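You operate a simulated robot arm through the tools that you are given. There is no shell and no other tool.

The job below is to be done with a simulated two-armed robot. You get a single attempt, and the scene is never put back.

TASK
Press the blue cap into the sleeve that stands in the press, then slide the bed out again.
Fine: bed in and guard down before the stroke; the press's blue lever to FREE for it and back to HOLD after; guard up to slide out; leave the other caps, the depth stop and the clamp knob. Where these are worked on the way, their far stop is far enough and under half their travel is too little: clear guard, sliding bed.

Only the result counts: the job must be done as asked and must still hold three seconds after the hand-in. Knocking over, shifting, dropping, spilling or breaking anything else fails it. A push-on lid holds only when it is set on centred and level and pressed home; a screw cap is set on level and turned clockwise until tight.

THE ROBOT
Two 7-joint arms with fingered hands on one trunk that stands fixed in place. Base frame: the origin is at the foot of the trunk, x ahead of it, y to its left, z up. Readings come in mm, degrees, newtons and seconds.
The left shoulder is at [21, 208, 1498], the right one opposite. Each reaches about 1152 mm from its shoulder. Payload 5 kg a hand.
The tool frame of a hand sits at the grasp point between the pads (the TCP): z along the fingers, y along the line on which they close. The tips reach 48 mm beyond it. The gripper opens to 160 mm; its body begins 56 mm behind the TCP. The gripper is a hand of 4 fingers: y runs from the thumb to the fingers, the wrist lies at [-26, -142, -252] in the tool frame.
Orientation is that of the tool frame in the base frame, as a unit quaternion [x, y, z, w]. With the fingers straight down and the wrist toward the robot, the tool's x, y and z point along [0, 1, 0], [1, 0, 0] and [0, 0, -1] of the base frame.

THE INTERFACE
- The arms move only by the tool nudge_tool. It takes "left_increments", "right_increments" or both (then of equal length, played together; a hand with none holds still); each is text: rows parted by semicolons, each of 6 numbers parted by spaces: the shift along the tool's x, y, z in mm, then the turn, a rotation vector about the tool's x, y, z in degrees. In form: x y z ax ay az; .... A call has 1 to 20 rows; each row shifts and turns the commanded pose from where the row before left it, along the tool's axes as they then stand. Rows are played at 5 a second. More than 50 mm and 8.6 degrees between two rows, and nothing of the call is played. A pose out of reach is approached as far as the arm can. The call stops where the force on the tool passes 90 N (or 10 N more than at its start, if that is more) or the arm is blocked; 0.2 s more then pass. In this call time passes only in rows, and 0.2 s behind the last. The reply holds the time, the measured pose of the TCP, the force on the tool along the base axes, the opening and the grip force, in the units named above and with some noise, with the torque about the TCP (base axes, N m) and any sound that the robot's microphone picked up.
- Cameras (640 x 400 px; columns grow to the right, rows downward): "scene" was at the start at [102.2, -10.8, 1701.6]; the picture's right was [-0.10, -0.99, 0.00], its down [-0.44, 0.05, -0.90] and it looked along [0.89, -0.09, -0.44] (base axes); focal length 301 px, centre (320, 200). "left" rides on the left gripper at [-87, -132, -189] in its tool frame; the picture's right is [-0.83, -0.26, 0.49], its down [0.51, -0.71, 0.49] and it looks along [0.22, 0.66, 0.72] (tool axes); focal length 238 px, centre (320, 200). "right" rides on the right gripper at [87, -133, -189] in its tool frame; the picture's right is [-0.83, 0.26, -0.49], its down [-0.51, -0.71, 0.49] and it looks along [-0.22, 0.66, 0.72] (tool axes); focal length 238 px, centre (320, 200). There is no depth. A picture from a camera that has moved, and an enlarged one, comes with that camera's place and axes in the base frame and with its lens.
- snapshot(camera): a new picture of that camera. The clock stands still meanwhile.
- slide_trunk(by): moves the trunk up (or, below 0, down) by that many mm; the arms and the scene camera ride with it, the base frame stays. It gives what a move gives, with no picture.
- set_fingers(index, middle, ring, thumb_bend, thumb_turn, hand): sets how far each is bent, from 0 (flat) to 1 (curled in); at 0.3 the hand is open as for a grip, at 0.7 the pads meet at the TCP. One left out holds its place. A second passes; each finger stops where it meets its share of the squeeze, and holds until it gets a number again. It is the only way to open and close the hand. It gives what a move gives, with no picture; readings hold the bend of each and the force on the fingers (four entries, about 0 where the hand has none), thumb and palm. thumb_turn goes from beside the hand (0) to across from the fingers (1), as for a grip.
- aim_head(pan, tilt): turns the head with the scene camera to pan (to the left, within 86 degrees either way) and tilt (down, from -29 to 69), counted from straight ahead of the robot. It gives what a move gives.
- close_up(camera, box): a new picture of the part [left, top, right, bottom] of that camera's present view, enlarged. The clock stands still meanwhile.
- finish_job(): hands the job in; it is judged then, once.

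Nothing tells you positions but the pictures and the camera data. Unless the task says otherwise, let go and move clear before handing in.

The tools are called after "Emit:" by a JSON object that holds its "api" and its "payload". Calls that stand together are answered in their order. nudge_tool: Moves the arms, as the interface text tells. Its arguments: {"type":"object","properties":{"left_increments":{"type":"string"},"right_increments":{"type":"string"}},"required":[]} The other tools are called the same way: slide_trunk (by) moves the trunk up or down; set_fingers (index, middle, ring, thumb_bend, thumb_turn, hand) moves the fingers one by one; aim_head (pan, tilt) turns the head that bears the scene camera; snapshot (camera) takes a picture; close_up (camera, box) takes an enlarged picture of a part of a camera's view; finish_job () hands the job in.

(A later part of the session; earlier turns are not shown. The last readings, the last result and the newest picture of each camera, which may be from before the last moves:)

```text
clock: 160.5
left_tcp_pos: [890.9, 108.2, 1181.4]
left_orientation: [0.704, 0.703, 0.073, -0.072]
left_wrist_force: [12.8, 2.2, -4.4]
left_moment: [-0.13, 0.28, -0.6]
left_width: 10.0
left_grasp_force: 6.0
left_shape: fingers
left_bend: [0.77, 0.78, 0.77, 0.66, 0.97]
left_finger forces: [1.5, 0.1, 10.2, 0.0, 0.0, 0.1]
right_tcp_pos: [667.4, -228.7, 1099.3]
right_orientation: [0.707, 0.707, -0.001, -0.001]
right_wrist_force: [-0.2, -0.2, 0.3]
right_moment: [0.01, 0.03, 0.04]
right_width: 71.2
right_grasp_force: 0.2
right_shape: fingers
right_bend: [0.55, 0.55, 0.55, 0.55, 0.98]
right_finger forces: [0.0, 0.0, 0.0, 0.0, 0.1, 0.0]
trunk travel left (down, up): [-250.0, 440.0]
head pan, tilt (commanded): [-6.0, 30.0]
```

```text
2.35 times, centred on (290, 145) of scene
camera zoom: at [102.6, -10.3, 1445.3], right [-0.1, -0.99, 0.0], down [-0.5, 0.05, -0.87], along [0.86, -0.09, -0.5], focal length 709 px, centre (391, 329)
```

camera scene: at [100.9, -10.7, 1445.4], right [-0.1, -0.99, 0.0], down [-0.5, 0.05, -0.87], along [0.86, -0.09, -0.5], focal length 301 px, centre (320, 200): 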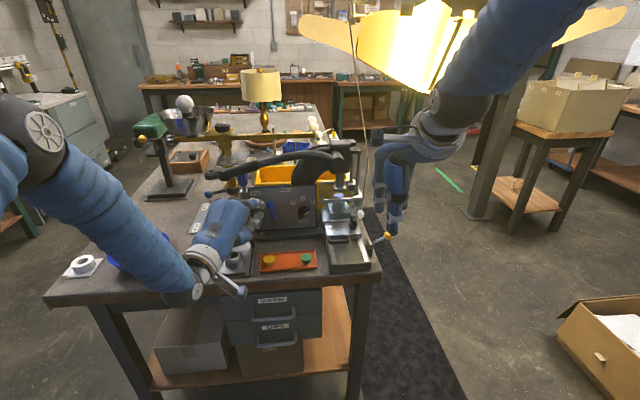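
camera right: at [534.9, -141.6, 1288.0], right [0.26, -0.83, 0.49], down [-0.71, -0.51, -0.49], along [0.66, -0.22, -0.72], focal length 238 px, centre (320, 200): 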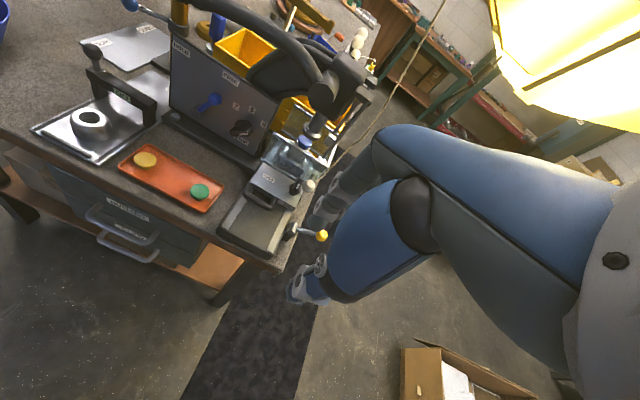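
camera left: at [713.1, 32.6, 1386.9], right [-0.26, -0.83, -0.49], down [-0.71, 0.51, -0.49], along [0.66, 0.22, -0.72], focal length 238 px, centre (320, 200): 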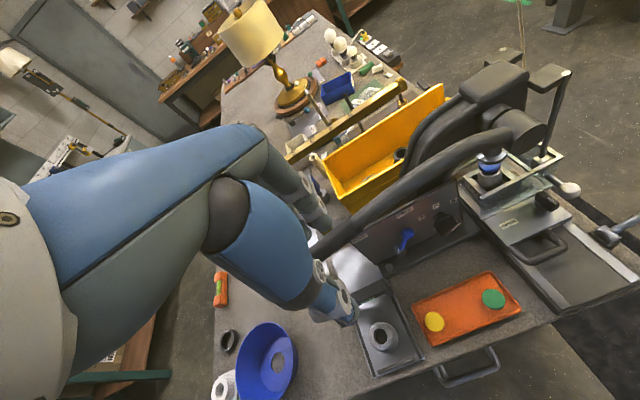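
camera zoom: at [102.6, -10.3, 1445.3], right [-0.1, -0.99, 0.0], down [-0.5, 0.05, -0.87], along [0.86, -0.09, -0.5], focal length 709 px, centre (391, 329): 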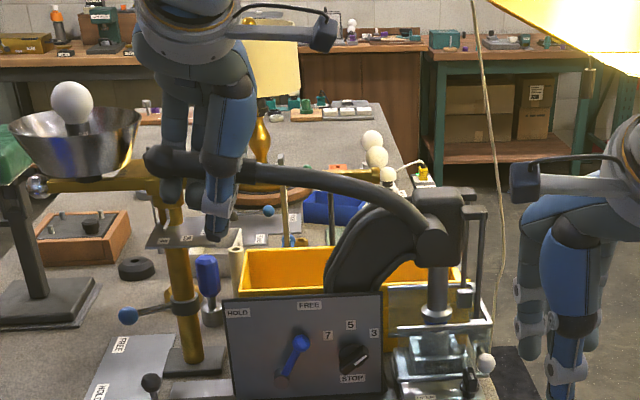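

Still descending smoothly. I'll continue the lift.

Emit:
{"api": "nudge_tool", "payload": {"left_increments": "-0.7 0 -7 0 0.5 0; -0.8 0 -7 0 0.5 0; -0.8 0 -7 0 0.5 0; -0.9 0 -7 0 0.5 0; -0.9 0 -7 0 0.5 0; 0 0 0 0 0 0"}}

Emit:
{"api": "close_up", "payload": {"camera": "scene", "box": [320, 140, 380, 210]}}

Emit:
{"api": "close_up", "payload": {"camera": "scene", "box": [190, 60, 390, 230]}}

Emit:
{"api": "close_up", "payload": {"camera": "right", "box": [290, 80, 370, 180]}}

```text
clock: 161.9
left_tcp_pos: [892.7, 97.8, 1213.0]
left_orientation: [0.702, 0.701, 0.086, -0.088]
left_wrist_force: [12.5, 0.0, -17.4]
left_moment: [-0.23, 0.52, -0.51]
left_width: 10.0
left_grasp_force: 10.0
left_shape: fingers
left_bend: [0.77, 0.78, 0.77, 0.66, 0.97]
left_finger forces: [7.3, 0.0, 13.2, 0.1, 0.1, 0.1]
right_tcp_pos: [667.6, -229.3, 1098.4]
right_orientation: [0.707, 0.707, -0.001, -0.002]
right_wrist_force: [-0.1, 0.7, 0.3]
right_moment: [0.0, 0.0, -0.03]
right_width: 71.4
right_grasp_force: 0.0
right_shape: fingers
right_bend: [0.55, 0.55, 0.55, 0.55, 0.98]
right_finger forces: [0.0, 0.0, 0.1, 0.0, 0.1, 0.0]
trunk travel left (down, up): [-250.0, 440.0]
head pan, tilt (commanded): [-6.0, 30.0]
```

```text
5.71 times, centred on (350, 175) of scene
camera zoom: at [103.8, -10.3, 1445.1], right [-0.1, -0.99, 0.0], down [-0.5, 0.05, -0.86], along [0.86, -0.09, -0.5], focal length 1722 px, centre (149, 343)
```

zoom: 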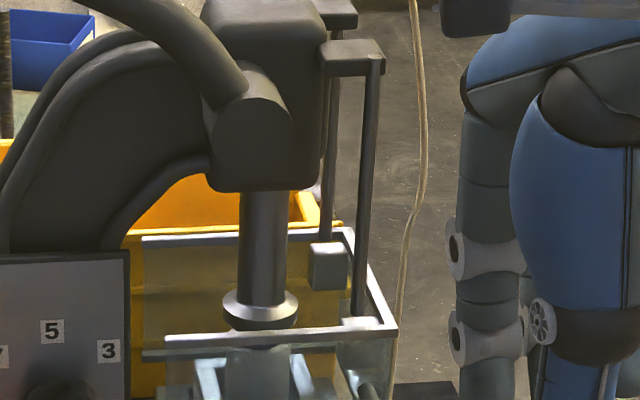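

```text
2.35 times, centred on (290, 145) of scene
camera zoom: at [103.8, -10.3, 1445.1], right [-0.1, -0.99, 0.0], down [-0.5, 0.05, -0.86], along [0.86, -0.09, -0.5], focal length 709 px, centre (391, 329)
```

zoom: 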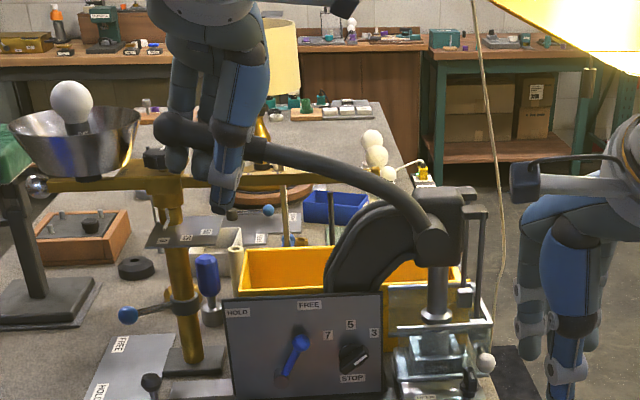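

```text
4.00 times, centred on (330, 130) of right
camera zoom: at [536.9, -141.2, 1287.1], right [0.26, -0.83, 0.49], down [-0.71, -0.51, -0.49], along [0.65, -0.22, -0.72], focal length 953 px, centre (280, 480)
```

zoom: 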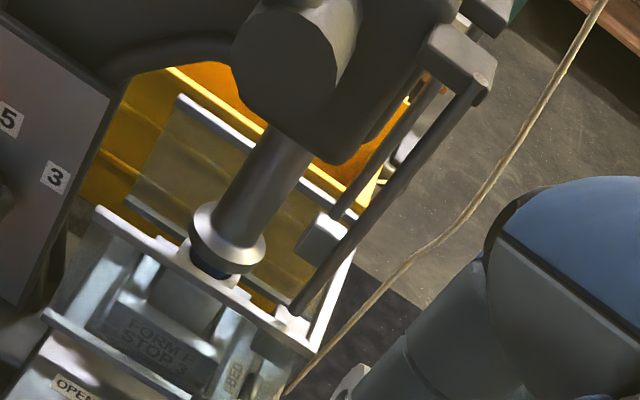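

The ram is now pressing on the cap, as the force rose to 17 N. I'll press on in smaller steps.

Emit:
{"api": "nudge_tool", "payload": {"left_increments": "-0.6 0 -4 0 0.3 0; -0.6 0 -4 0 0.3 0; -0.6 0 -4 0 0.3 0; -0.6 0 -4 0 0.3 0; 0 0 0 0 0 0"}}

Emit:
{"api": "close_up", "payload": {"camera": "scene", "box": [320, 140, 380, 210]}}

Emit:
{"api": "close_up", "payload": {"camera": "right", "box": [300, 120, 350, 170]}}

Emit:
{"api": "close_up", "payload": {"camera": "scene", "box": [210, 50, 330, 160]}}

```text
clock: 163.1
left_tcp_pos: [893.5, 89.7, 1230.3]
left_orientation: [0.702, 0.7, 0.094, -0.096]
left_wrist_force: [13.8, -0.4, -18.3]
left_moment: [-0.03, 0.49, -0.47]
left_width: 9.8
left_grasp_force: 10.6
left_shape: fingers
left_bend: [0.77, 0.78, 0.77, 0.66, 0.97]
left_finger forces: [10.5, 0.1, 11.2, 0.0, 0.0, 0.0]
right_tcp_pos: [667.2, -229.5, 1098.0]
right_orientation: [0.707, 0.707, -0.002, -0.001]
right_wrist_force: [1.2, -0.4, 0.0]
right_moment: [0.02, 0.02, 0.02]
right_width: 71.1
right_grasp_force: 0.0
right_shape: fingers
right_bend: [0.55, 0.55, 0.55, 0.55, 0.98]
right_finger forces: [0.1, 0.0, 0.1, 0.0, 0.0, 0.0]
trunk travel left (down, up): [-250.0, 440.0]
head pan, tilt (commanded): [-6.0, 30.0]
```

```text
5.71 times, centred on (350, 175) of scene
camera zoom: at [103.9, -10.5, 1445.2], right [-0.1, -0.99, 0.0], down [-0.5, 0.05, -0.86], along [0.86, -0.09, -0.5], focal length 1722 px, centre (149, 343)
```

zoom: 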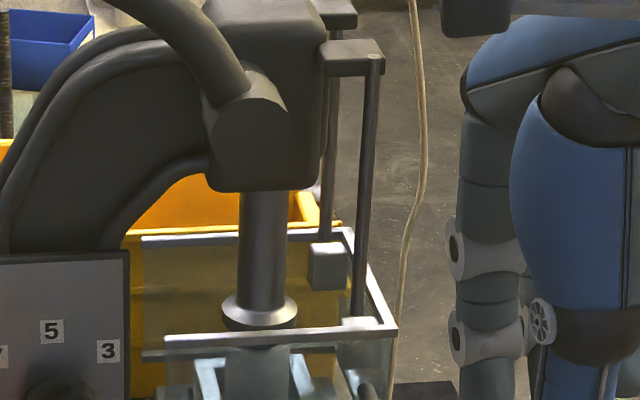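

```text
8.00 times, centred on (325, 145) of right
camera zoom: at [537.0, -141.5, 1287.1], right [0.26, -0.83, 0.49], down [-0.71, -0.51, -0.49], along [0.65, -0.22, -0.72], focal length 1907 px, centre (280, 640)
```

zoom: 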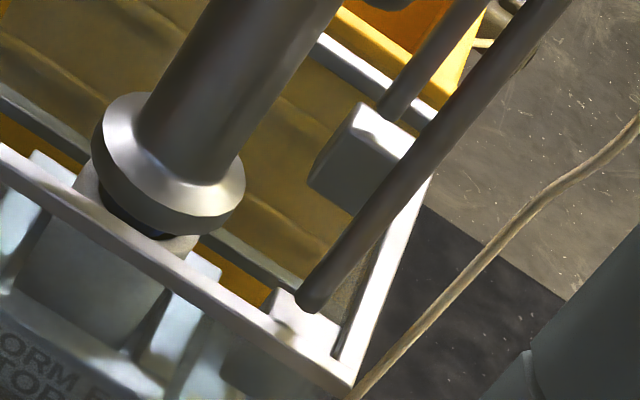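

```text
3.64 times, centred on (270, 105) of scene
camera zoom: at [103.9, -10.5, 1445.2], right [-0.1, -0.99, 0.0], down [-0.5, 0.05, -0.86], along [0.86, -0.09, -0.5], focal length 1096 px, centre (502, 546)
```

zoom: 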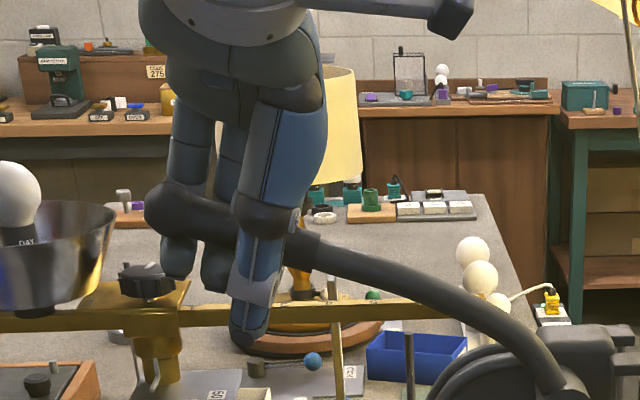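

It is pressing at a steady 18 N while still moving, so the plug is going in. I'll continue until the stop.

Emit:
{"api": "nudge_tool", "payload": {"left_increments": "-0.8 0 -4 0 0.3 0; -0.8 0 -4 0 0.3 0; -0.8 0 -4 0 0.3 0; -0.8 0 -4 0 0.3 0; 0 0 0 0 0 0"}}

Emit:
{"api": "close_up", "payload": {"camera": "right", "box": [300, 120, 350, 170]}}

Emit:
{"api": "close_up", "payload": {"camera": "scene", "box": [320, 140, 380, 210]}}

```text
clock: 164.3
left_tcp_pos: [892.8, 82.5, 1243.8]
left_orientation: [0.7, 0.699, 0.102, -0.102]
left_wrist_force: [16.3, -2.3, -21.2]
left_moment: [0.19, 0.59, -0.49]
left_width: 9.9
left_grasp_force: 11.8
left_shape: fingers
left_bend: [0.77, 0.78, 0.77, 0.66, 0.97]
left_finger forces: [14.0, 0.0, 9.8, 0.0, 0.1, 0.0]
right_tcp_pos: [669.7, -229.4, 1099.6]
right_orientation: [0.707, 0.708, -0.001, -0.001]
right_wrist_force: [0.7, 0.2, -0.3]
right_moment: [0.02, 0.0, -0.01]
right_width: 71.1
right_grasp_force: 0.0
right_shape: fingers
right_bend: [0.55, 0.55, 0.55, 0.55, 0.98]
right_finger forces: [0.0, 0.0, 0.1, 0.0, 0.0, 0.0]
trunk travel left (down, up): [-250.0, 440.0]
head pan, tilt (commanded): [-6.0, 30.0]
```

```text
8.00 times, centred on (325, 145) of right
camera zoom: at [537.5, -141.7, 1286.9], right [0.26, -0.83, 0.49], down [-0.71, -0.51, -0.49], along [0.65, -0.22, -0.72], focal length 1907 px, centre (280, 640)
```

zoom: 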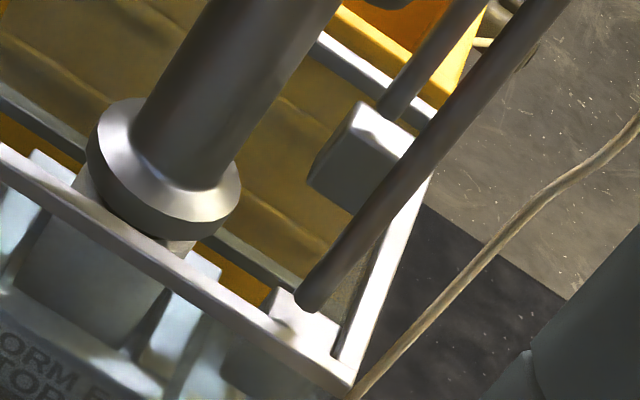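

```text
5.71 times, centred on (350, 175) of scene
camera zoom: at [104.5, -10.7, 1445.1], right [-0.1, -0.99, 0.0], down [-0.5, 0.05, -0.86], along [0.86, -0.09, -0.5], focal length 1722 px, centre (149, 343)
```

zoom: 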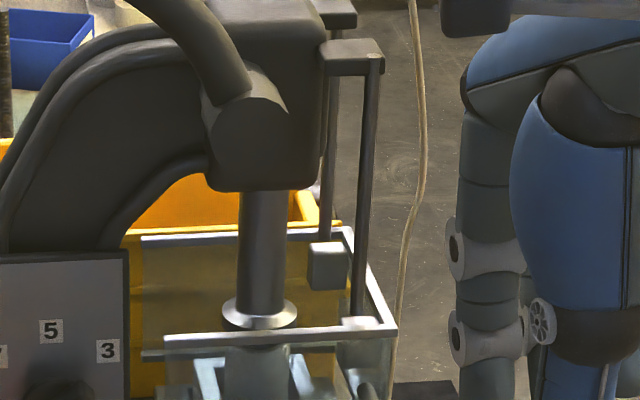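

The plug is still moving in at about 21 N. I'll continue.

Emit:
{"api": "nudge_tool", "payload": {"left_increments": "-1.1 0 -4 0 0.3 0; -1.1 0 -4 0 0.3 0; -1.1 0 -4 0 0.3 0; -1.2 0 -4 0 0.3 0; 0 0 0 0 0 0"}}

Emit:
{"api": "close_up", "payload": {"camera": "right", "box": [300, 120, 350, 170]}}

Emit:
{"api": "close_up", "payload": {"camera": "scene", "box": [320, 140, 380, 210]}}

Emit:
{"api": "close_up", "payload": {"camera": "scene", "box": [210, 50, 330, 160]}}

```text
clock: 165.5
left_tcp_pos: [894.0, 76.0, 1254.7]
left_orientation: [0.699, 0.698, 0.108, -0.111]
left_wrist_force: [14.5, 1.2, -24.6]
left_moment: [0.04, 0.59, -0.25]
left_width: 9.7
left_grasp_force: 12.9
left_shape: fingers
left_bend: [0.77, 0.78, 0.78, 0.66, 0.97]
left_finger forces: [15.5, 0.0, 10.2, 0.1, 0.0, 0.0]
right_tcp_pos: [669.3, -227.2, 1097.8]
right_orientation: [0.706, 0.708, -0.001, -0.001]
right_wrist_force: [0.1, -1.1, -0.2]
right_moment: [-0.01, -0.04, 0.01]
right_width: 71.4
right_grasp_force: 0.0
right_shape: fingers
right_bend: [0.55, 0.55, 0.55, 0.55, 0.98]
right_finger forces: [0.1, 0.0, 0.0, 0.0, 0.1, 0.1]
trunk travel left (down, up): [-250.0, 440.0]
head pan, tilt (commanded): [-6.0, 30.0]
```

```text
8.00 times, centred on (325, 145) of right
camera zoom: at [537.7, -141.2, 1286.8], right [0.26, -0.83, 0.49], down [-0.71, -0.51, -0.49], along [0.65, -0.22, -0.72], focal length 1907 px, centre (280, 640)
```

zoom: 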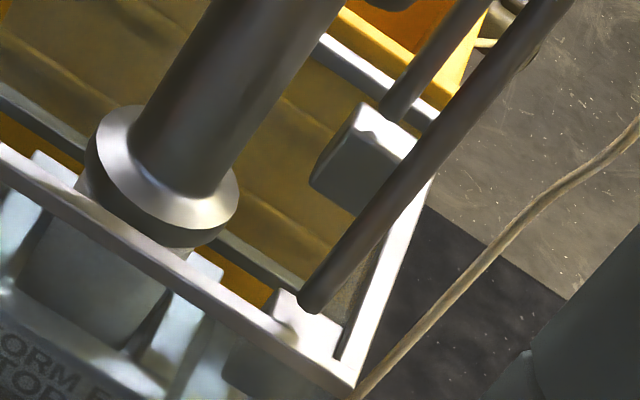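

```text
5.71 times, centred on (350, 175) of scene
camera zoom: at [104.7, -10.3, 1445.0], right [-0.1, -0.99, 0.0], down [-0.5, 0.05, -0.86], along [0.86, -0.09, -0.5], focal length 1722 px, centre (149, 343)
```

zoom: 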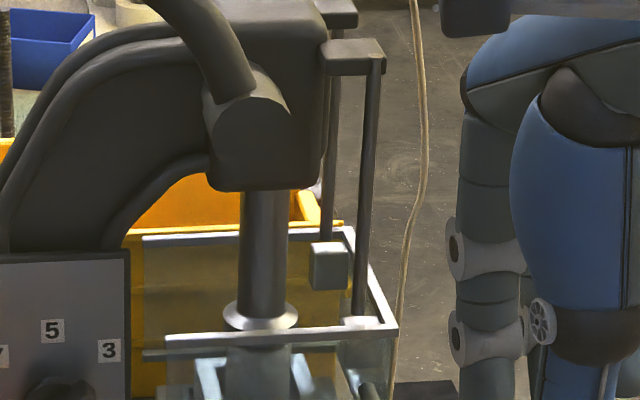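

```text
3.64 times, centred on (270, 105) of scene
camera zoom: at [104.7, -10.3, 1445.0], right [-0.1, -0.99, 0.0], down [-0.5, 0.05, -0.86], along [0.86, -0.09, -0.5], focal length 1096 px, centre (502, 546)
```

zoom: 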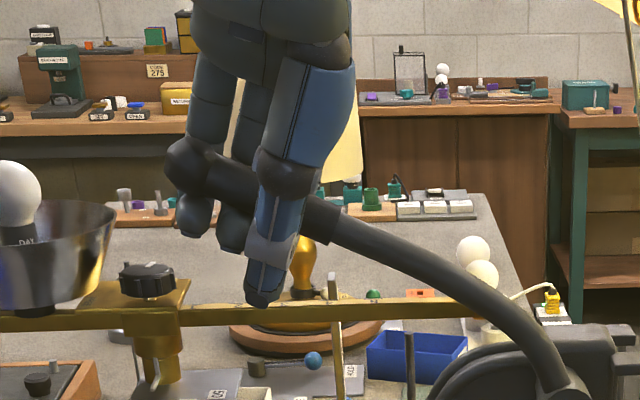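

The ram has pushed the cap about 9 mm since contact. I'll continue in small steps until a clear hard stop.

Emit:
{"api": "nudge_tool", "payload": {"left_increments": "-1.2 0 -4 0 0.3 0; -1.2 0 -4 0 0.3 0; -1.3 0 -4 0 0.3 0; 0 0 0 0 0 0"}}

Emit:
{"api": "close_up", "payload": {"camera": "right", "box": [300, 120, 350, 170]}}

Emit:
{"api": "close_up", "payload": {"camera": "scene", "box": [320, 140, 380, 210]}}

```text
clock: 166.5
left_tcp_pos: [893.6, 71.7, 1258.0]
left_orientation: [0.698, 0.698, 0.11, -0.12]
left_wrist_force: [7.4, 30.7, -48.1]
left_moment: [-1.09, 0.74, 0.47]
left_width: 9.5
left_grasp_force: 22.5
left_shape: fingers
left_bend: [0.77, 0.78, 0.76, 0.67, 0.97]
left_finger forces: [20.9, 3.8, 21.0, 0.0, 0.0, 0.1]
right_tcp_pos: [670.8, -226.4, 1098.4]
right_orientation: [0.707, 0.707, -0.003, 0.0]
right_wrist_force: [-0.1, -1.0, 1.1]
right_moment: [-0.03, 0.01, 0.02]
right_width: 71.4
right_grasp_force: 0.1
right_shape: fingers
right_bend: [0.55, 0.55, 0.55, 0.55, 0.98]
right_finger forces: [0.0, 0.1, 0.1, 0.0, 0.0, 0.1]
trunk travel left (down, up): [-250.0, 440.0]
head pan, tilt (commanded): [-6.0, 30.0]
```

```text
8.00 times, centred on (325, 145) of right
camera zoom: at [538.7, -138.7, 1286.6], right [0.26, -0.83, 0.49], down [-0.71, -0.51, -0.49], along [0.65, -0.22, -0.72], focal length 1907 px, centre (280, 640)
```

zoom: 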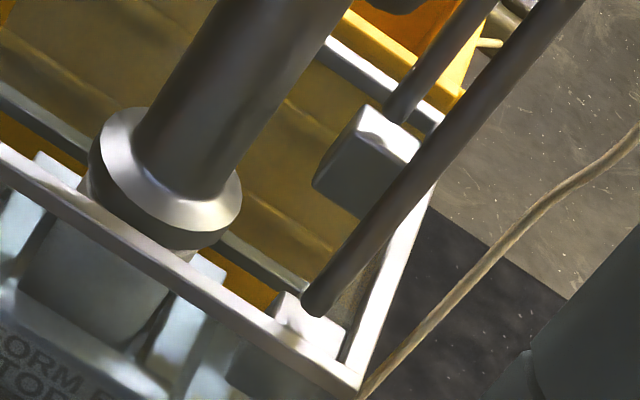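

```text
5.71 times, centred on (350, 175) of scene
camera zoom: at [105.9, -6.2, 1444.9], right [-0.1, -0.99, 0.0], down [-0.5, 0.05, -0.86], along [0.86, -0.09, -0.5], focal length 1722 px, centre (149, 343)
```

zoom: 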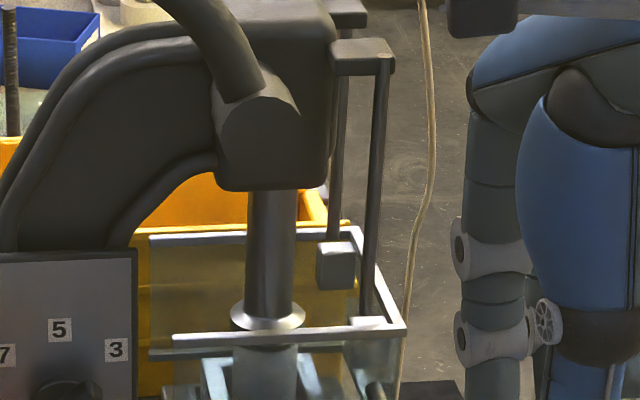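

A hard stop: the force jumped to about 57 N along the lever, so the cap is home. I'll now let the lever back down along the same arc.

Emit:
{"api": "nudge_tool", "payload": {"left_increments": "2 0 7.5 0 -0.56 0; 2 0 7.5 0 -0.56 0; 2 0 7.5 0 -0.56 0; 2 0 7.5 0 -0.56 0; 1.8 0 7.5 0 -0.56 0; 1.6 0 7.5 0 -0.56 0; 1.5 0 7.5 0 -0.56 0; 1.4 0 7.5 0 -0.56 0; 0 0 0 0 0 0"}}

Emit:
{"api": "close_up", "payload": {"camera": "scene", "box": [190, 60, 390, 230]}}

Emit:
{"api": "close_up", "payload": {"camera": "right", "box": [290, 80, 370, 180]}}

```text
clock: 168.5
left_tcp_pos: [892.0, 98.1, 1214.0]
left_orientation: [0.702, 0.701, 0.088, -0.087]
left_wrist_force: [19.7, -5.0, -5.2]
left_moment: [-0.14, 0.42, -0.7]
left_width: 9.5
left_grasp_force: 8.8
left_shape: fingers
left_bend: [0.78, 0.78, 0.77, 0.66, 0.97]
left_finger forces: [3.9, 0.0, 14.0, 0.1, 0.1, 0.1]
right_tcp_pos: [668.5, -230.2, 1098.7]
right_orientation: [0.707, 0.707, 0.0, 0.0]
right_wrist_force: [0.0, 0.2, 0.4]
right_moment: [0.0, 0.01, 0.01]
right_width: 71.1
right_grasp_force: 0.1
right_shape: fingers
right_bend: [0.55, 0.55, 0.55, 0.55, 0.98]
right_finger forces: [0.0, 0.0, 0.0, 0.1, 0.0, 0.0]
trunk travel left (down, up): [-250.0, 440.0]
head pan, tilt (commanded): [-6.0, 30.0]
```

```text
2.35 times, centred on (290, 145) of scene
camera zoom: at [103.5, -11.2, 1445.2], right [-0.1, -0.99, 0.0], down [-0.5, 0.05, -0.86], along [0.86, -0.09, -0.5], focal length 709 px, centre (391, 329)
```

zoom: 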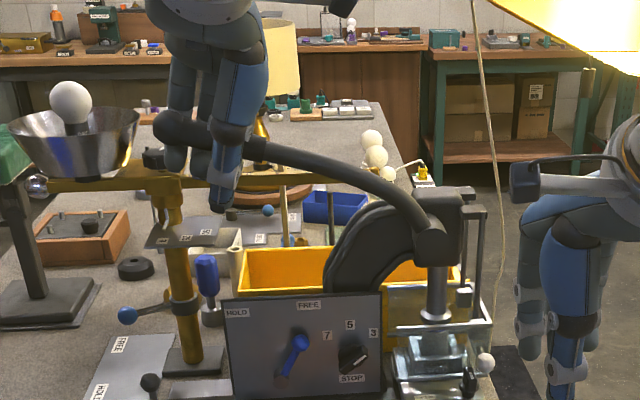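

```text
4.00 times, centred on (330, 130) of right
camera zoom: at [536.7, -142.2, 1287.2], right [0.26, -0.83, 0.49], down [-0.71, -0.51, -0.49], along [0.65, -0.22, -0.72], focal length 953 px, centre (280, 480)
```

zoom: 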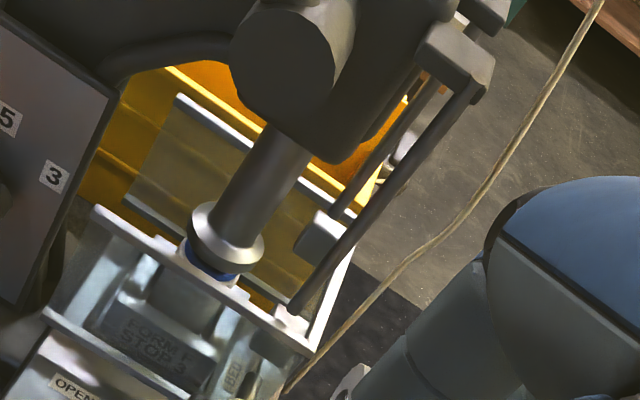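

The lever follows down and the ram lifts off the cap. I'll continue lowering to rest.

Emit:
{"api": "nudge_tool", "payload": {"left_increments": "0.9 0 7 0 -0.5 0; 0.9 0 7 0 -0.5 0; 0.8 0 7 0 -0.5 0; 0.8 0 7 0 -0.5 0; 0.7 0 7 0 -0.5 0; 0.6 0 7 0 -0.5 0; 0.6 0 7 0 -0.5 0; 0.5 0 7 0 -0.5 0; 0.5 0 7 0 -0.5 0; 0.3 0 7 0 -0.5 0; 0.3 0 7 0 -0.5 0; 0 0 0 0 0 0"}}

Emit:
{"api": "close_up", "payload": {"camera": "scene", "box": [190, 60, 390, 230]}}

Emit:
{"api": "close_up", "payload": {"camera": "right", "box": [290, 80, 370, 180]}}

```text
clock: 171.1
left_tcp_pos: [892.4, 118.6, 1140.9]
left_orientation: [0.706, 0.704, 0.053, -0.054]
left_wrist_force: [13.0, -5.6, -3.8]
left_moment: [-0.13, 0.3, -0.74]
left_width: 9.8
left_grasp_force: 6.4
left_shape: fingers
left_bend: [0.77, 0.78, 0.77, 0.66, 0.97]
left_finger forces: [0.1, 0.1, 12.7, 0.0, 0.0, 0.1]
right_tcp_pos: [666.6, -230.5, 1098.3]
right_orientation: [0.707, 0.707, -0.001, 0.0]
right_wrist_force: [0.3, 0.8, -0.4]
right_moment: [0.0, 0.0, 0.0]
right_width: 71.3
right_grasp_force: 0.0
right_shape: fingers
right_bend: [0.55, 0.55, 0.55, 0.55, 0.98]
right_finger forces: [0.0, 0.0, 0.1, 0.0, 0.0, 0.0]
trunk travel left (down, up): [-250.0, 440.0]
head pan, tilt (commanded): [-6.0, 30.0]
```

```text
2.35 times, centred on (290, 145) of scene
camera zoom: at [102.5, -11.2, 1445.3], right [-0.1, -0.99, 0.0], down [-0.5, 0.05, -0.87], along [0.86, -0.09, -0.5], focal length 709 px, centre (391, 329)
```

zoom: 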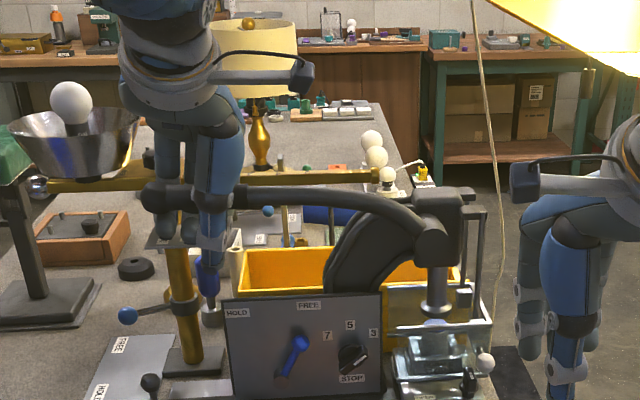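

```text
4.00 times, centred on (330, 130) of right
camera zoom: at [535.7, -142.1, 1287.6], right [0.26, -0.83, 0.49], down [-0.71, -0.51, -0.49], along [0.65, -0.22, -0.72], focal length 953 px, centre (280, 480)
```

zoom: 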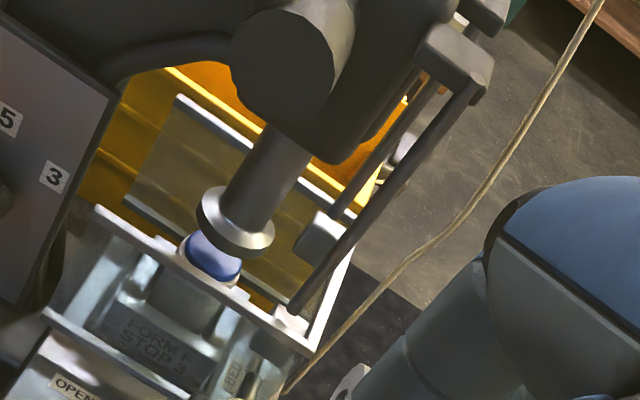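

The cap now sits flush on the sleeve. I'll lower the lever the rest of the way to its rest position.

Emit:
{"api": "nudge_tool", "payload": {"left_increments": "0 0 7 0 -1.5 0; 0 0 7 0 -1.5 0; 0 0 7 0 -1.5 0; 0 0 7 0 -1.5 0; -0.2 0 6 0 -1.3 0; -0.2 0 6 0 -1.3 0; 0 0 4 0 0 0; 0 0 4 0 0 0; 0 0 4 0 0 0; 0 0 0 0 0 0"}}

Emit:
{"api": "close_up", "payload": {"camera": "scene", "box": [190, 60, 390, 230]}}

Emit:
{"api": "close_up", "payload": {"camera": "right", "box": [300, 120, 350, 170]}}

Emit:
{"api": "close_up", "payload": {"camera": "scene", "box": [320, 140, 380, 220]}}

```text
clock: 173.3
left_tcp_pos: [891.2, 122.7, 1089.2]
left_orientation: [0.708, 0.706, 0.0, 0.0]
left_wrist_force: [13.9, -10.0, -3.7]
left_moment: [-0.08, 0.2, -0.82]
left_width: 10.0
left_grasp_force: 6.7
left_shape: fingers
left_bend: [0.77, 0.78, 0.77, 0.66, 0.97]
left_finger forces: [0.0, 0.0, 13.3, 0.0, 0.1, 0.0]
right_tcp_pos: [666.6, -230.5, 1099.4]
right_orientation: [0.707, 0.708, 0.0, -0.001]
right_wrist_force: [-0.8, -0.4, -1.3]
right_moment: [-0.02, -0.05, 0.02]
right_width: 71.4
right_grasp_force: 0.1
right_shape: fingers
right_bend: [0.55, 0.55, 0.55, 0.55, 0.98]
right_finger forces: [0.0, 0.0, 0.0, 0.0, 0.0, 0.0]
trunk travel left (down, up): [-250.0, 440.0]
head pan, tilt (commanded): [-6.0, 30.0]
```

```text
2.35 times, centred on (290, 145) of scene
camera zoom: at [102.4, -11.4, 1445.3], right [-0.1, -0.99, 0.0], down [-0.5, 0.05, -0.87], along [0.86, -0.09, -0.5], focal length 709 px, centre (391, 329)
```

zoom: 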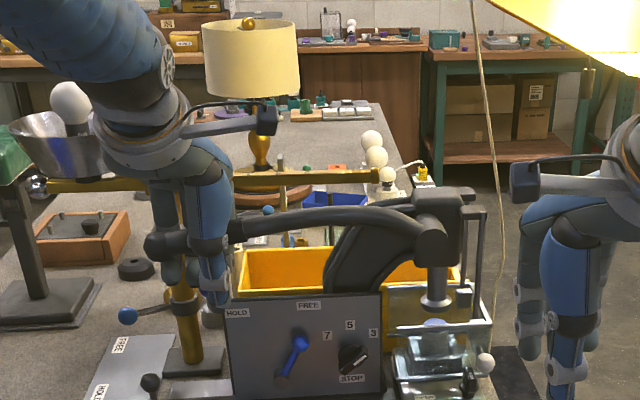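

```text
8.00 times, centred on (325, 145) of right
camera zoom: at [535.7, -142.3, 1287.7], right [0.26, -0.83, 0.49], down [-0.71, -0.51, -0.49], along [0.65, -0.22, -0.72], focal length 1907 px, centre (280, 640)
```

zoom: 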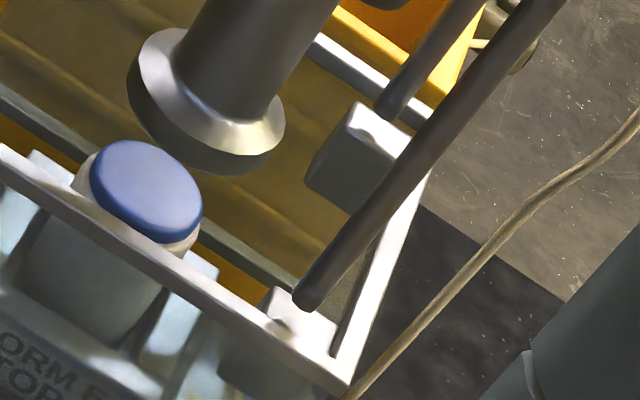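

```text
5.00 times, centred on (350, 180) of scene
camera zoom: at [102.4, -11.4, 1445.3], right [-0.1, -0.99, 0.0], down [-0.5, 0.05, -0.87], along [0.86, -0.09, -0.5], focal length 1506 px, centre (170, 300)
```

zoom: 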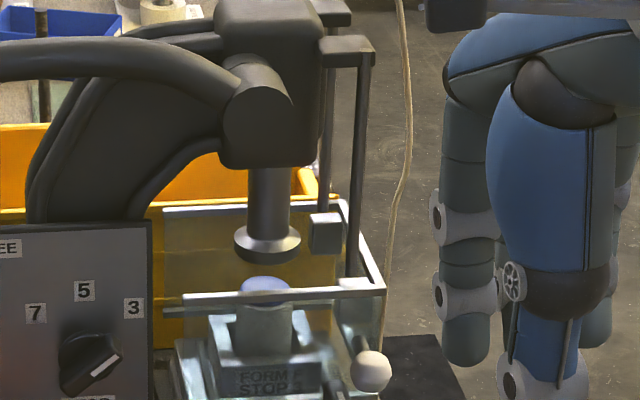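

The cap is flush and centred on the sleeve, and the ram is up. I'll release the press lever and raise the left hand clear.

Emit:
{"api": "set_fingers", "payload": {"hand": "left", "index": 0.51, "middle": 0.51, "ring": 0.51, "thumb_bend": 0.5}}

Emit:
{"api": "close_up", "payload": {"camera": "scene", "box": [190, 60, 390, 230]}}

Emit:
{"api": "close_up", "payload": {"camera": "left", "box": [240, 120, 480, 340]}}

```text
clock: 174.3
left_tcp_pos: [889.7, 123.3, 1090.1]
left_orientation: [0.707, 0.707, 0.001, 0.001]
left_wrist_force: [-0.3, 0.7, 0.4]
left_moment: [0.02, 0.03, 0.03]
left_width: 89.0
left_grasp_force: 0.1
left_shape: fingers
left_bend: [0.51, 0.51, 0.51, 0.5, 0.97]
left_finger forces: [0.1, 0.1, 0.1, 0.0, 0.1, 0.1]
right_tcp_pos: [665.9, -229.6, 1101.0]
right_orientation: [0.707, 0.707, 0.0, 0.0]
right_wrist_force: [0.0, -1.2, -0.3]
right_moment: [0.01, 0.01, 0.01]
right_width: 71.3
right_grasp_force: 0.1
right_shape: fingers
right_bend: [0.55, 0.55, 0.55, 0.55, 0.98]
right_finger forces: [0.0, 0.1, 0.0, 0.0, 0.1, 0.0]
trunk travel left (down, up): [-250.0, 440.0]
head pan, tilt (commanded): [-6.0, 30.0]
```

```text
2.35 times, centred on (290, 145) of scene
camera zoom: at [101.0, -10.9, 1445.4], right [-0.1, -0.99, 0.0], down [-0.5, 0.05, -0.87], along [0.86, -0.09, -0.5], focal length 709 px, centre (391, 329)
```

zoom: 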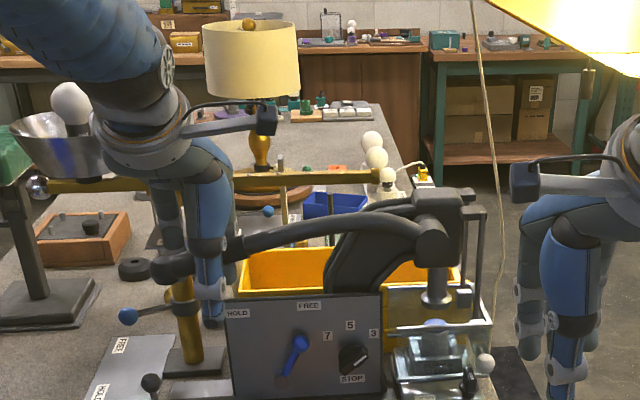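

```text
1.82 times, centred on (360, 230) of left
camera zoom: at [756.3, 36.4, 1277.9], right [-0.26, -0.83, -0.49], down [-0.71, 0.51, -0.49], along [0.66, 0.22, -0.72], focal length 433 px, centre (247, 146)
```

zoom: 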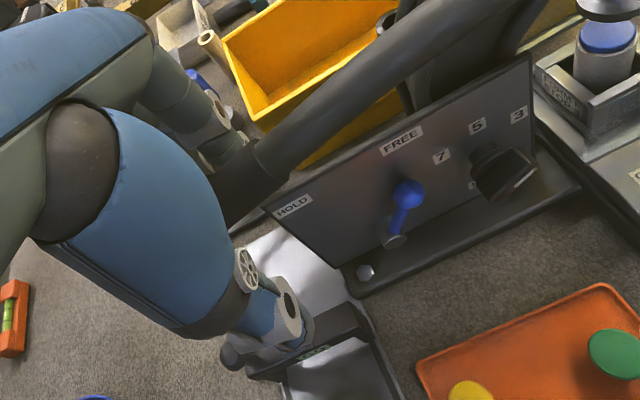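

The lever dropped back to its rest. I'll raise the left hand, back it away, and set it up again to push the blue lever back to HOLD.

Emit:
{"api": "nudge_tool", "payload": {"left_increments": "0 0 -26 0 0 0; 0 0 -26 0 0 0; 0 0 -26 0 0 0; 0 0 -26 0 0 0; 0 0 -26 0 0 0; 0 -38 0 0 0 0; 0 -38 0 0 0 0; 0 -38 0 0 0 0; 0 -40 0 0 0 0; 0 -30 10 0 0 0; -31 0 20 0 0 0; -31 0 20 0 0 0; 0 0 20 0 0 6.7; 0 0 20 0 0 6.7; 0 0 20 0 0 6.7; 0 0 0 0 0 0"}}

Emit:
{"api": "set_fingers", "payload": {"hand": "left", "index": 0.55, "middle": 0.95, "ring": 0.95, "thumb_bend": 0.85}}

Emit:
{"api": "nudge_tool", "payload": {"left_increments": "0 0 0 -7.5 0 0; 0 0 0 -7.5 0 0; 0 0 0 -7.5 0 0; 0 0 0 -7.5 0 0; 0 0 0 -7.5 0 0; 0 0 0 -7.5 0 0; 0 0 0 -7.5 0 0; 0 0 0 -7.5 0 0; 0 0 0 0 0 0; 0 0 0 0 0 0"}}

Emit:
{"api": "snapshot", "payload": {"camera": "scene"}}

Emit:
{"api": "close_up", "payload": {"camera": "right", "box": [40, 0, 300, 180]}}

```text
clock: 177.7
left_tcp_pos: [706.7, 60.8, 1110.6]
left_orientation: [0.82, 0.572, 0.002, 0.0]
left_wrist_force: [-0.7, -1.0, 0.1]
left_moment: [0.08, -0.03, -0.01]
left_width: 89.0
left_grasp_force: 0.0
left_shape: fingers
left_bend: [0.51, 0.51, 0.51, 0.5, 0.97]
left_finger forces: [0.0, 0.0, 0.1, 0.1, 0.0, 0.0]
right_tcp_pos: [664.4, -230.4, 1101.7]
right_orientation: [0.707, 0.707, -0.001, -0.001]
right_wrist_force: [-0.9, -0.9, 1.1]
right_moment: [0.1, -0.03, 0.0]
right_width: 71.0
right_grasp_force: 0.0
right_shape: fingers
right_bend: [0.55, 0.55, 0.55, 0.55, 0.98]
right_finger forces: [0.0, 0.0, 0.0, 0.1, 0.0, 0.0]
trunk travel left (down, up): [-250.0, 440.0]
head pan, tilt (commanded): [-6.0, 30.0]
```

```text
clock: 178.7
left_tcp_pos: [707.3, 61.8, 1110.1]
left_orientation: [0.82, 0.573, 0.0, 0.0]
left_wrist_force: [-0.8, 0.2, 0.1]
left_moment: [0.0, 0.01, -0.01]
left_width: 17.8
left_grasp_force: 0.0
left_shape: fingers
left_bend: [0.54, 0.95, 0.95, 0.84, 0.97]
left_finger forces: [0.0, 0.1, 0.0, 0.1, 0.1, 0.0]
right_tcp_pos: [666.2, -228.6, 1101.2]
right_orientation: [0.707, 0.708, 0.001, 0.0]
right_wrist_force: [-1.0, 0.7, 0.1]
right_moment: [0.03, 0.01, 0.01]
right_width: 71.3
right_grasp_force: 0.1
right_shape: fingers
right_bend: [0.55, 0.55, 0.55, 0.55, 0.98]
right_finger forces: [0.1, 0.1, 0.0, 0.0, 0.0, 0.0]
trunk travel left (down, up): [-250.0, 440.0]
head pan, tilt (commanded): [-6.0, 30.0]
```

```text
clock: 180.9
left_tcp_pos: [706.0, 61.3, 1110.4]
left_orientation: [0.71, 0.495, 0.286, 0.41]
left_wrist_force: [-0.4, 0.5, -0.2]
left_moment: [-0.04, 0.0, -0.02]
left_width: 18.1
left_grasp_force: 0.0
left_shape: fingers
left_bend: [0.54, 0.95, 0.95, 0.84, 0.97]
left_finger forces: [0.0, 0.0, 0.0, 0.0, 0.0, 0.0]
right_tcp_pos: [667.0, -228.3, 1099.3]
right_orientation: [0.707, 0.707, -0.001, -0.001]
right_wrist_force: [0.5, 0.0, -0.7]
right_moment: [0.01, 0.02, 0.0]
right_width: 71.5
right_grasp_force: 0.0
right_shape: fingers
right_bend: [0.55, 0.55, 0.55, 0.55, 0.98]
right_finger forces: [0.0, 0.0, 0.0, 0.0, 0.0, 0.1]
trunk travel left (down, up): [-250.0, 440.0]
head pan, tilt (commanded): [-6.0, 30.0]
```

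```text
taken
camera scene: at [101.2, -10.5, 1445.4], right [-0.1, -0.99, 0.0], down [-0.5, 0.05, -0.87], along [0.86, -0.09, -0.5], focal length 301 px, centre (320, 200)
```

scene: 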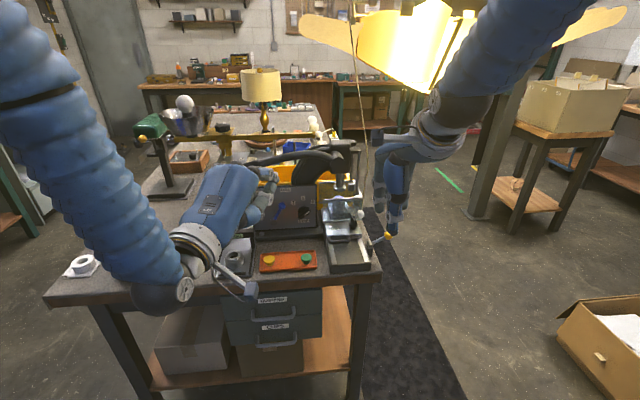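

```text
2.22 times, centred on (170, 90) of right
camera zoom: at [534.6, -141.4, 1288.2], right [0.26, -0.83, 0.49], down [-0.71, -0.51, -0.49], along [0.66, -0.22, -0.72], focal length 530 px, centre (653, 444)
```

zoom: 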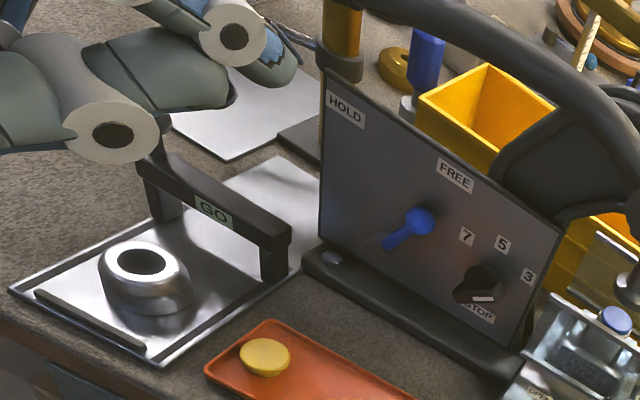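

The hand is pitched forward again; the blue knob is at [922,23,953] in FREE. I'll lower and advance to a point just right of the knob, keeping clear of the depth stop.

Emit:
{"api": "nudge_tool", "payload": {"left_increments": "-3.3 -34.7 21.4 0 0 0; -3.3 -34.7 21.4 0 0 0; -3.3 -34.7 21.4 0 0 0; -3.3 -34.7 21.4 0 0 0; 11.8 21.8 37.8 0 0 0; 11.8 21.8 37.8 0 0 0; 0 0 0 0 0 0; 0 0 0 0 0 0"}}

Emit:
{"api": "close_up", "payload": {"camera": "right", "box": [40, 0, 300, 180]}}

Emit:
{"api": "close_up", "payload": {"camera": "scene", "box": [220, 150, 340, 270]}}

```text
clock: 182.7
left_tcp_pos: [796.7, 38.7, 943.5]
left_orientation: [0.71, 0.495, 0.287, 0.41]
left_wrist_force: [-1.0, 0.8, -1.0]
left_moment: [-0.02, -0.02, -0.03]
left_width: 18.1
left_grasp_force: 0.0
left_shape: fingers
left_bend: [0.54, 0.95, 0.95, 0.84, 0.97]
left_finger forces: [0.0, 0.1, 0.0, 0.0, 0.0, 0.1]
right_tcp_pos: [667.5, -228.8, 1101.1]
right_orientation: [0.708, 0.707, -0.001, -0.001]
right_wrist_force: [1.7, -0.4, -0.9]
right_moment: [0.03, 0.02, 0.0]
right_width: 71.6
right_grasp_force: 0.0
right_shape: fingers
right_bend: [0.55, 0.55, 0.55, 0.55, 0.98]
right_finger forces: [0.1, 0.0, 0.0, 0.0, 0.0, 0.1]
trunk travel left (down, up): [-250.0, 440.0]
head pan, tilt (commanded): [-6.0, 30.0]
```

```text
2.22 times, centred on (170, 90) of right
camera zoom: at [534.7, -141.6, 1288.2], right [0.26, -0.83, 0.49], down [-0.71, -0.51, -0.49], along [0.66, -0.22, -0.72], focal length 530 px, centre (653, 444)
```

zoom: 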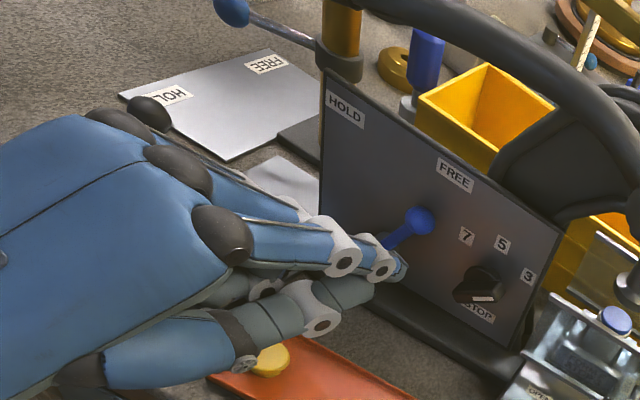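

```text
3.33 times, centred on (280, 210) of scene
camera zoom: at [101.3, -10.6, 1445.4], right [-0.1, -0.99, 0.0], down [-0.5, 0.05, -0.87], along [0.86, -0.09, -0.5], focal length 1004 px, centre (453, 167)
```

zoom: 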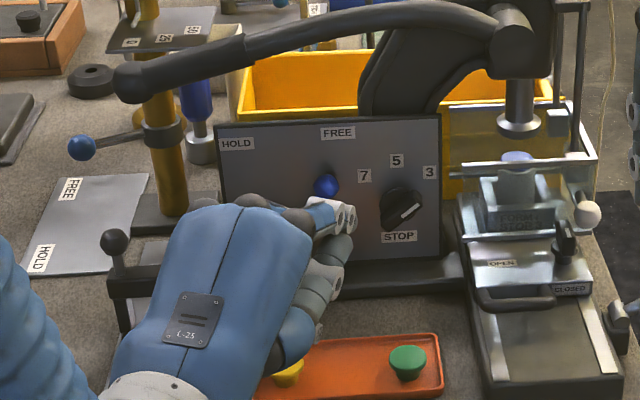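

The index tip is at [859,0,954]. I'll advance the last 66 mm to sit just right of the knob.

Emit:
{"api": "nudge_tool", "payload": {"left_increments": "4.3 9.1 13.2 0 0 0; 4.3 9.1 13.2 0 0 0; 4.3 9.1 13.2 0 0 0; 4.3 9.1 13.2 0 0 0; 0 0 0 0 0 0; 0 0 0 0 0 0"}}

Emit:
{"api": "close_up", "payload": {"camera": "right", "box": [100, 20, 280, 160]}}

Emit:
{"api": "close_up", "payload": {"camera": "scene", "box": [240, 170, 330, 260]}}

```text
clock: 184.1
left_tcp_pos: [862.9, 33.9, 950.8]
left_orientation: [0.71, 0.495, 0.287, 0.41]
left_wrist_force: [-0.7, 0.0, 0.5]
left_moment: [-0.01, 0.01, -0.01]
left_width: 18.1
left_grasp_force: 0.0
left_shape: fingers
left_bend: [0.54, 0.95, 0.95, 0.84, 0.97]
left_finger forces: [0.0, 0.0, 0.0, 0.0, 0.1, 0.0]
right_tcp_pos: [666.3, -228.2, 1100.2]
right_orientation: [0.707, 0.707, 0.0, 0.0]
right_wrist_force: [0.0, -0.4, -1.3]
right_moment: [0.0, -0.01, 0.02]
right_width: 71.3
right_grasp_force: 0.0
right_shape: fingers
right_bend: [0.55, 0.55, 0.55, 0.55, 0.98]
right_finger forces: [0.0, 0.1, 0.1, 0.1, 0.1, 0.0]
trunk travel left (down, up): [-250.0, 440.0]
head pan, tilt (commanded): [-6.0, 30.0]
```

```text
2.86 times, centred on (190, 90) of right
camera zoom: at [534.4, -141.6, 1288.3], right [0.26, -0.83, 0.49], down [-0.71, -0.51, -0.49], along [0.66, -0.22, -0.72], focal length 681 px, centre (691, 514)
```

zoom: 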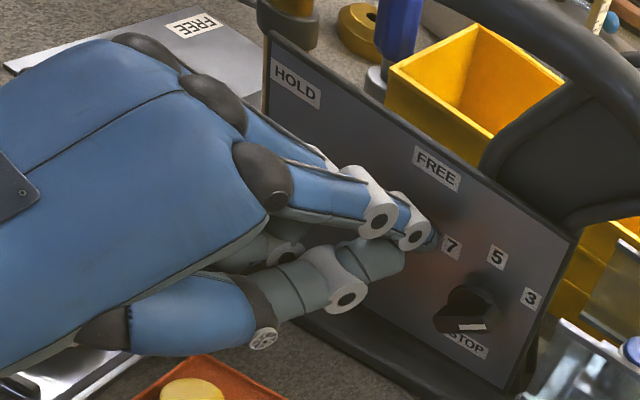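

```text
4.44 times, centred on (285, 215) of scene
camera zoom: at [100.9, -10.6, 1445.4], right [-0.1, -0.99, 0.0], down [-0.5, 0.05, -0.87], along [0.86, -0.09, -0.5], focal length 1339 px, centre (476, 133)
```

zoom: 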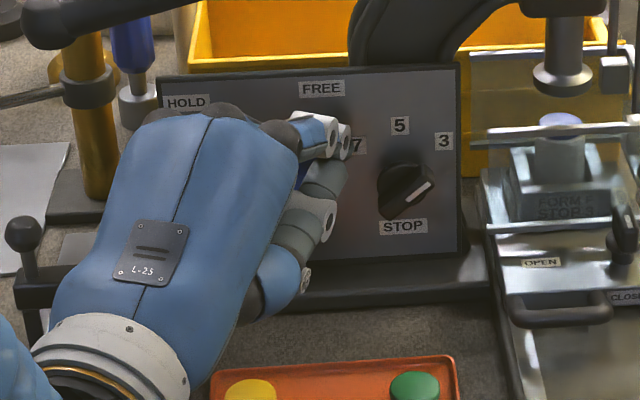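

The finger is right of the knob (hidden behind it). I'll push toward +y in small steps.

Emit:
{"api": "nudge_tool", "payload": {"left_increments": "4.7 -0.9 -1.5 0 0 0; 4.7 -0.9 -1.5 0 0 0; 4.7 -0.9 -1.5 0 0 0; 4.7 -0.9 -1.5 0 0 0; 0 0 0 0 0 0"}}

Emit:
{"api": "close_up", "payload": {"camera": "right", "box": [100, 20, 280, 160]}}

Emit:
{"api": "close_up", "payload": {"camera": "scene", "box": [240, 170, 330, 260]}}

```text
clock: 185.3
left_tcp_pos: [861.8, 53.3, 952.3]
left_orientation: [0.71, 0.495, 0.288, 0.41]
left_wrist_force: [-4.8, -3.9, 6.0]
left_moment: [-0.1, -0.36, -0.33]
left_width: 19.6
left_grasp_force: 4.1
left_shape: fingers
left_bend: [0.53, 0.95, 0.95, 0.84, 0.97]
left_finger forces: [8.1, 0.0, 0.0, 0.1, 0.0, 0.1]
right_tcp_pos: [666.3, -229.1, 1100.7]
right_orientation: [0.707, 0.707, 0.0, -0.001]
right_wrist_force: [-0.2, -0.7, 0.0]
right_moment: [0.02, 0.03, 0.0]
right_width: 71.1
right_grasp_force: 0.1
right_shape: fingers
right_bend: [0.55, 0.55, 0.55, 0.55, 0.98]
right_finger forces: [0.1, 0.0, 0.0, 0.1, 0.0, 0.1]
trunk travel left (down, up): [-250.0, 440.0]
head pan, tilt (commanded): [-6.0, 30.0]
```

```text
2.86 times, centred on (190, 90) of right
camera zoom: at [533.3, -142.0, 1288.8], right [0.26, -0.83, 0.49], down [-0.71, -0.51, -0.49], along [0.66, -0.22, -0.72], focal length 681 px, centre (691, 514)
```

zoom: 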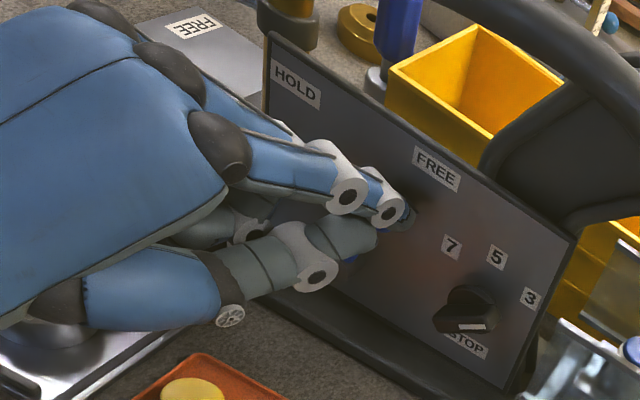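

```text
4.44 times, centred on (285, 215) of scene
camera zoom: at [99.8, -11.0, 1445.5], right [-0.1, -0.99, 0.0], down [-0.5, 0.05, -0.87], along [0.86, -0.09, -0.5], focal length 1339 px, centre (476, 133)
```

zoom: 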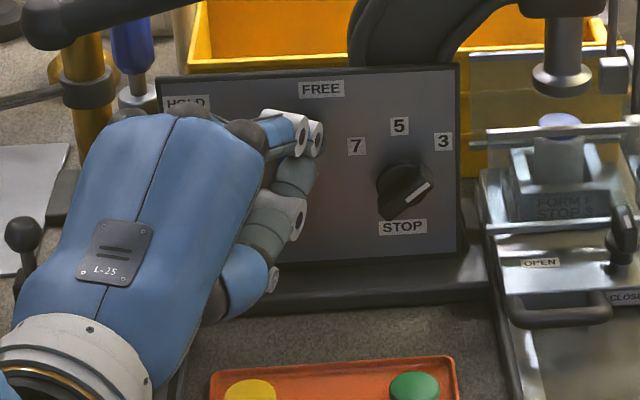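

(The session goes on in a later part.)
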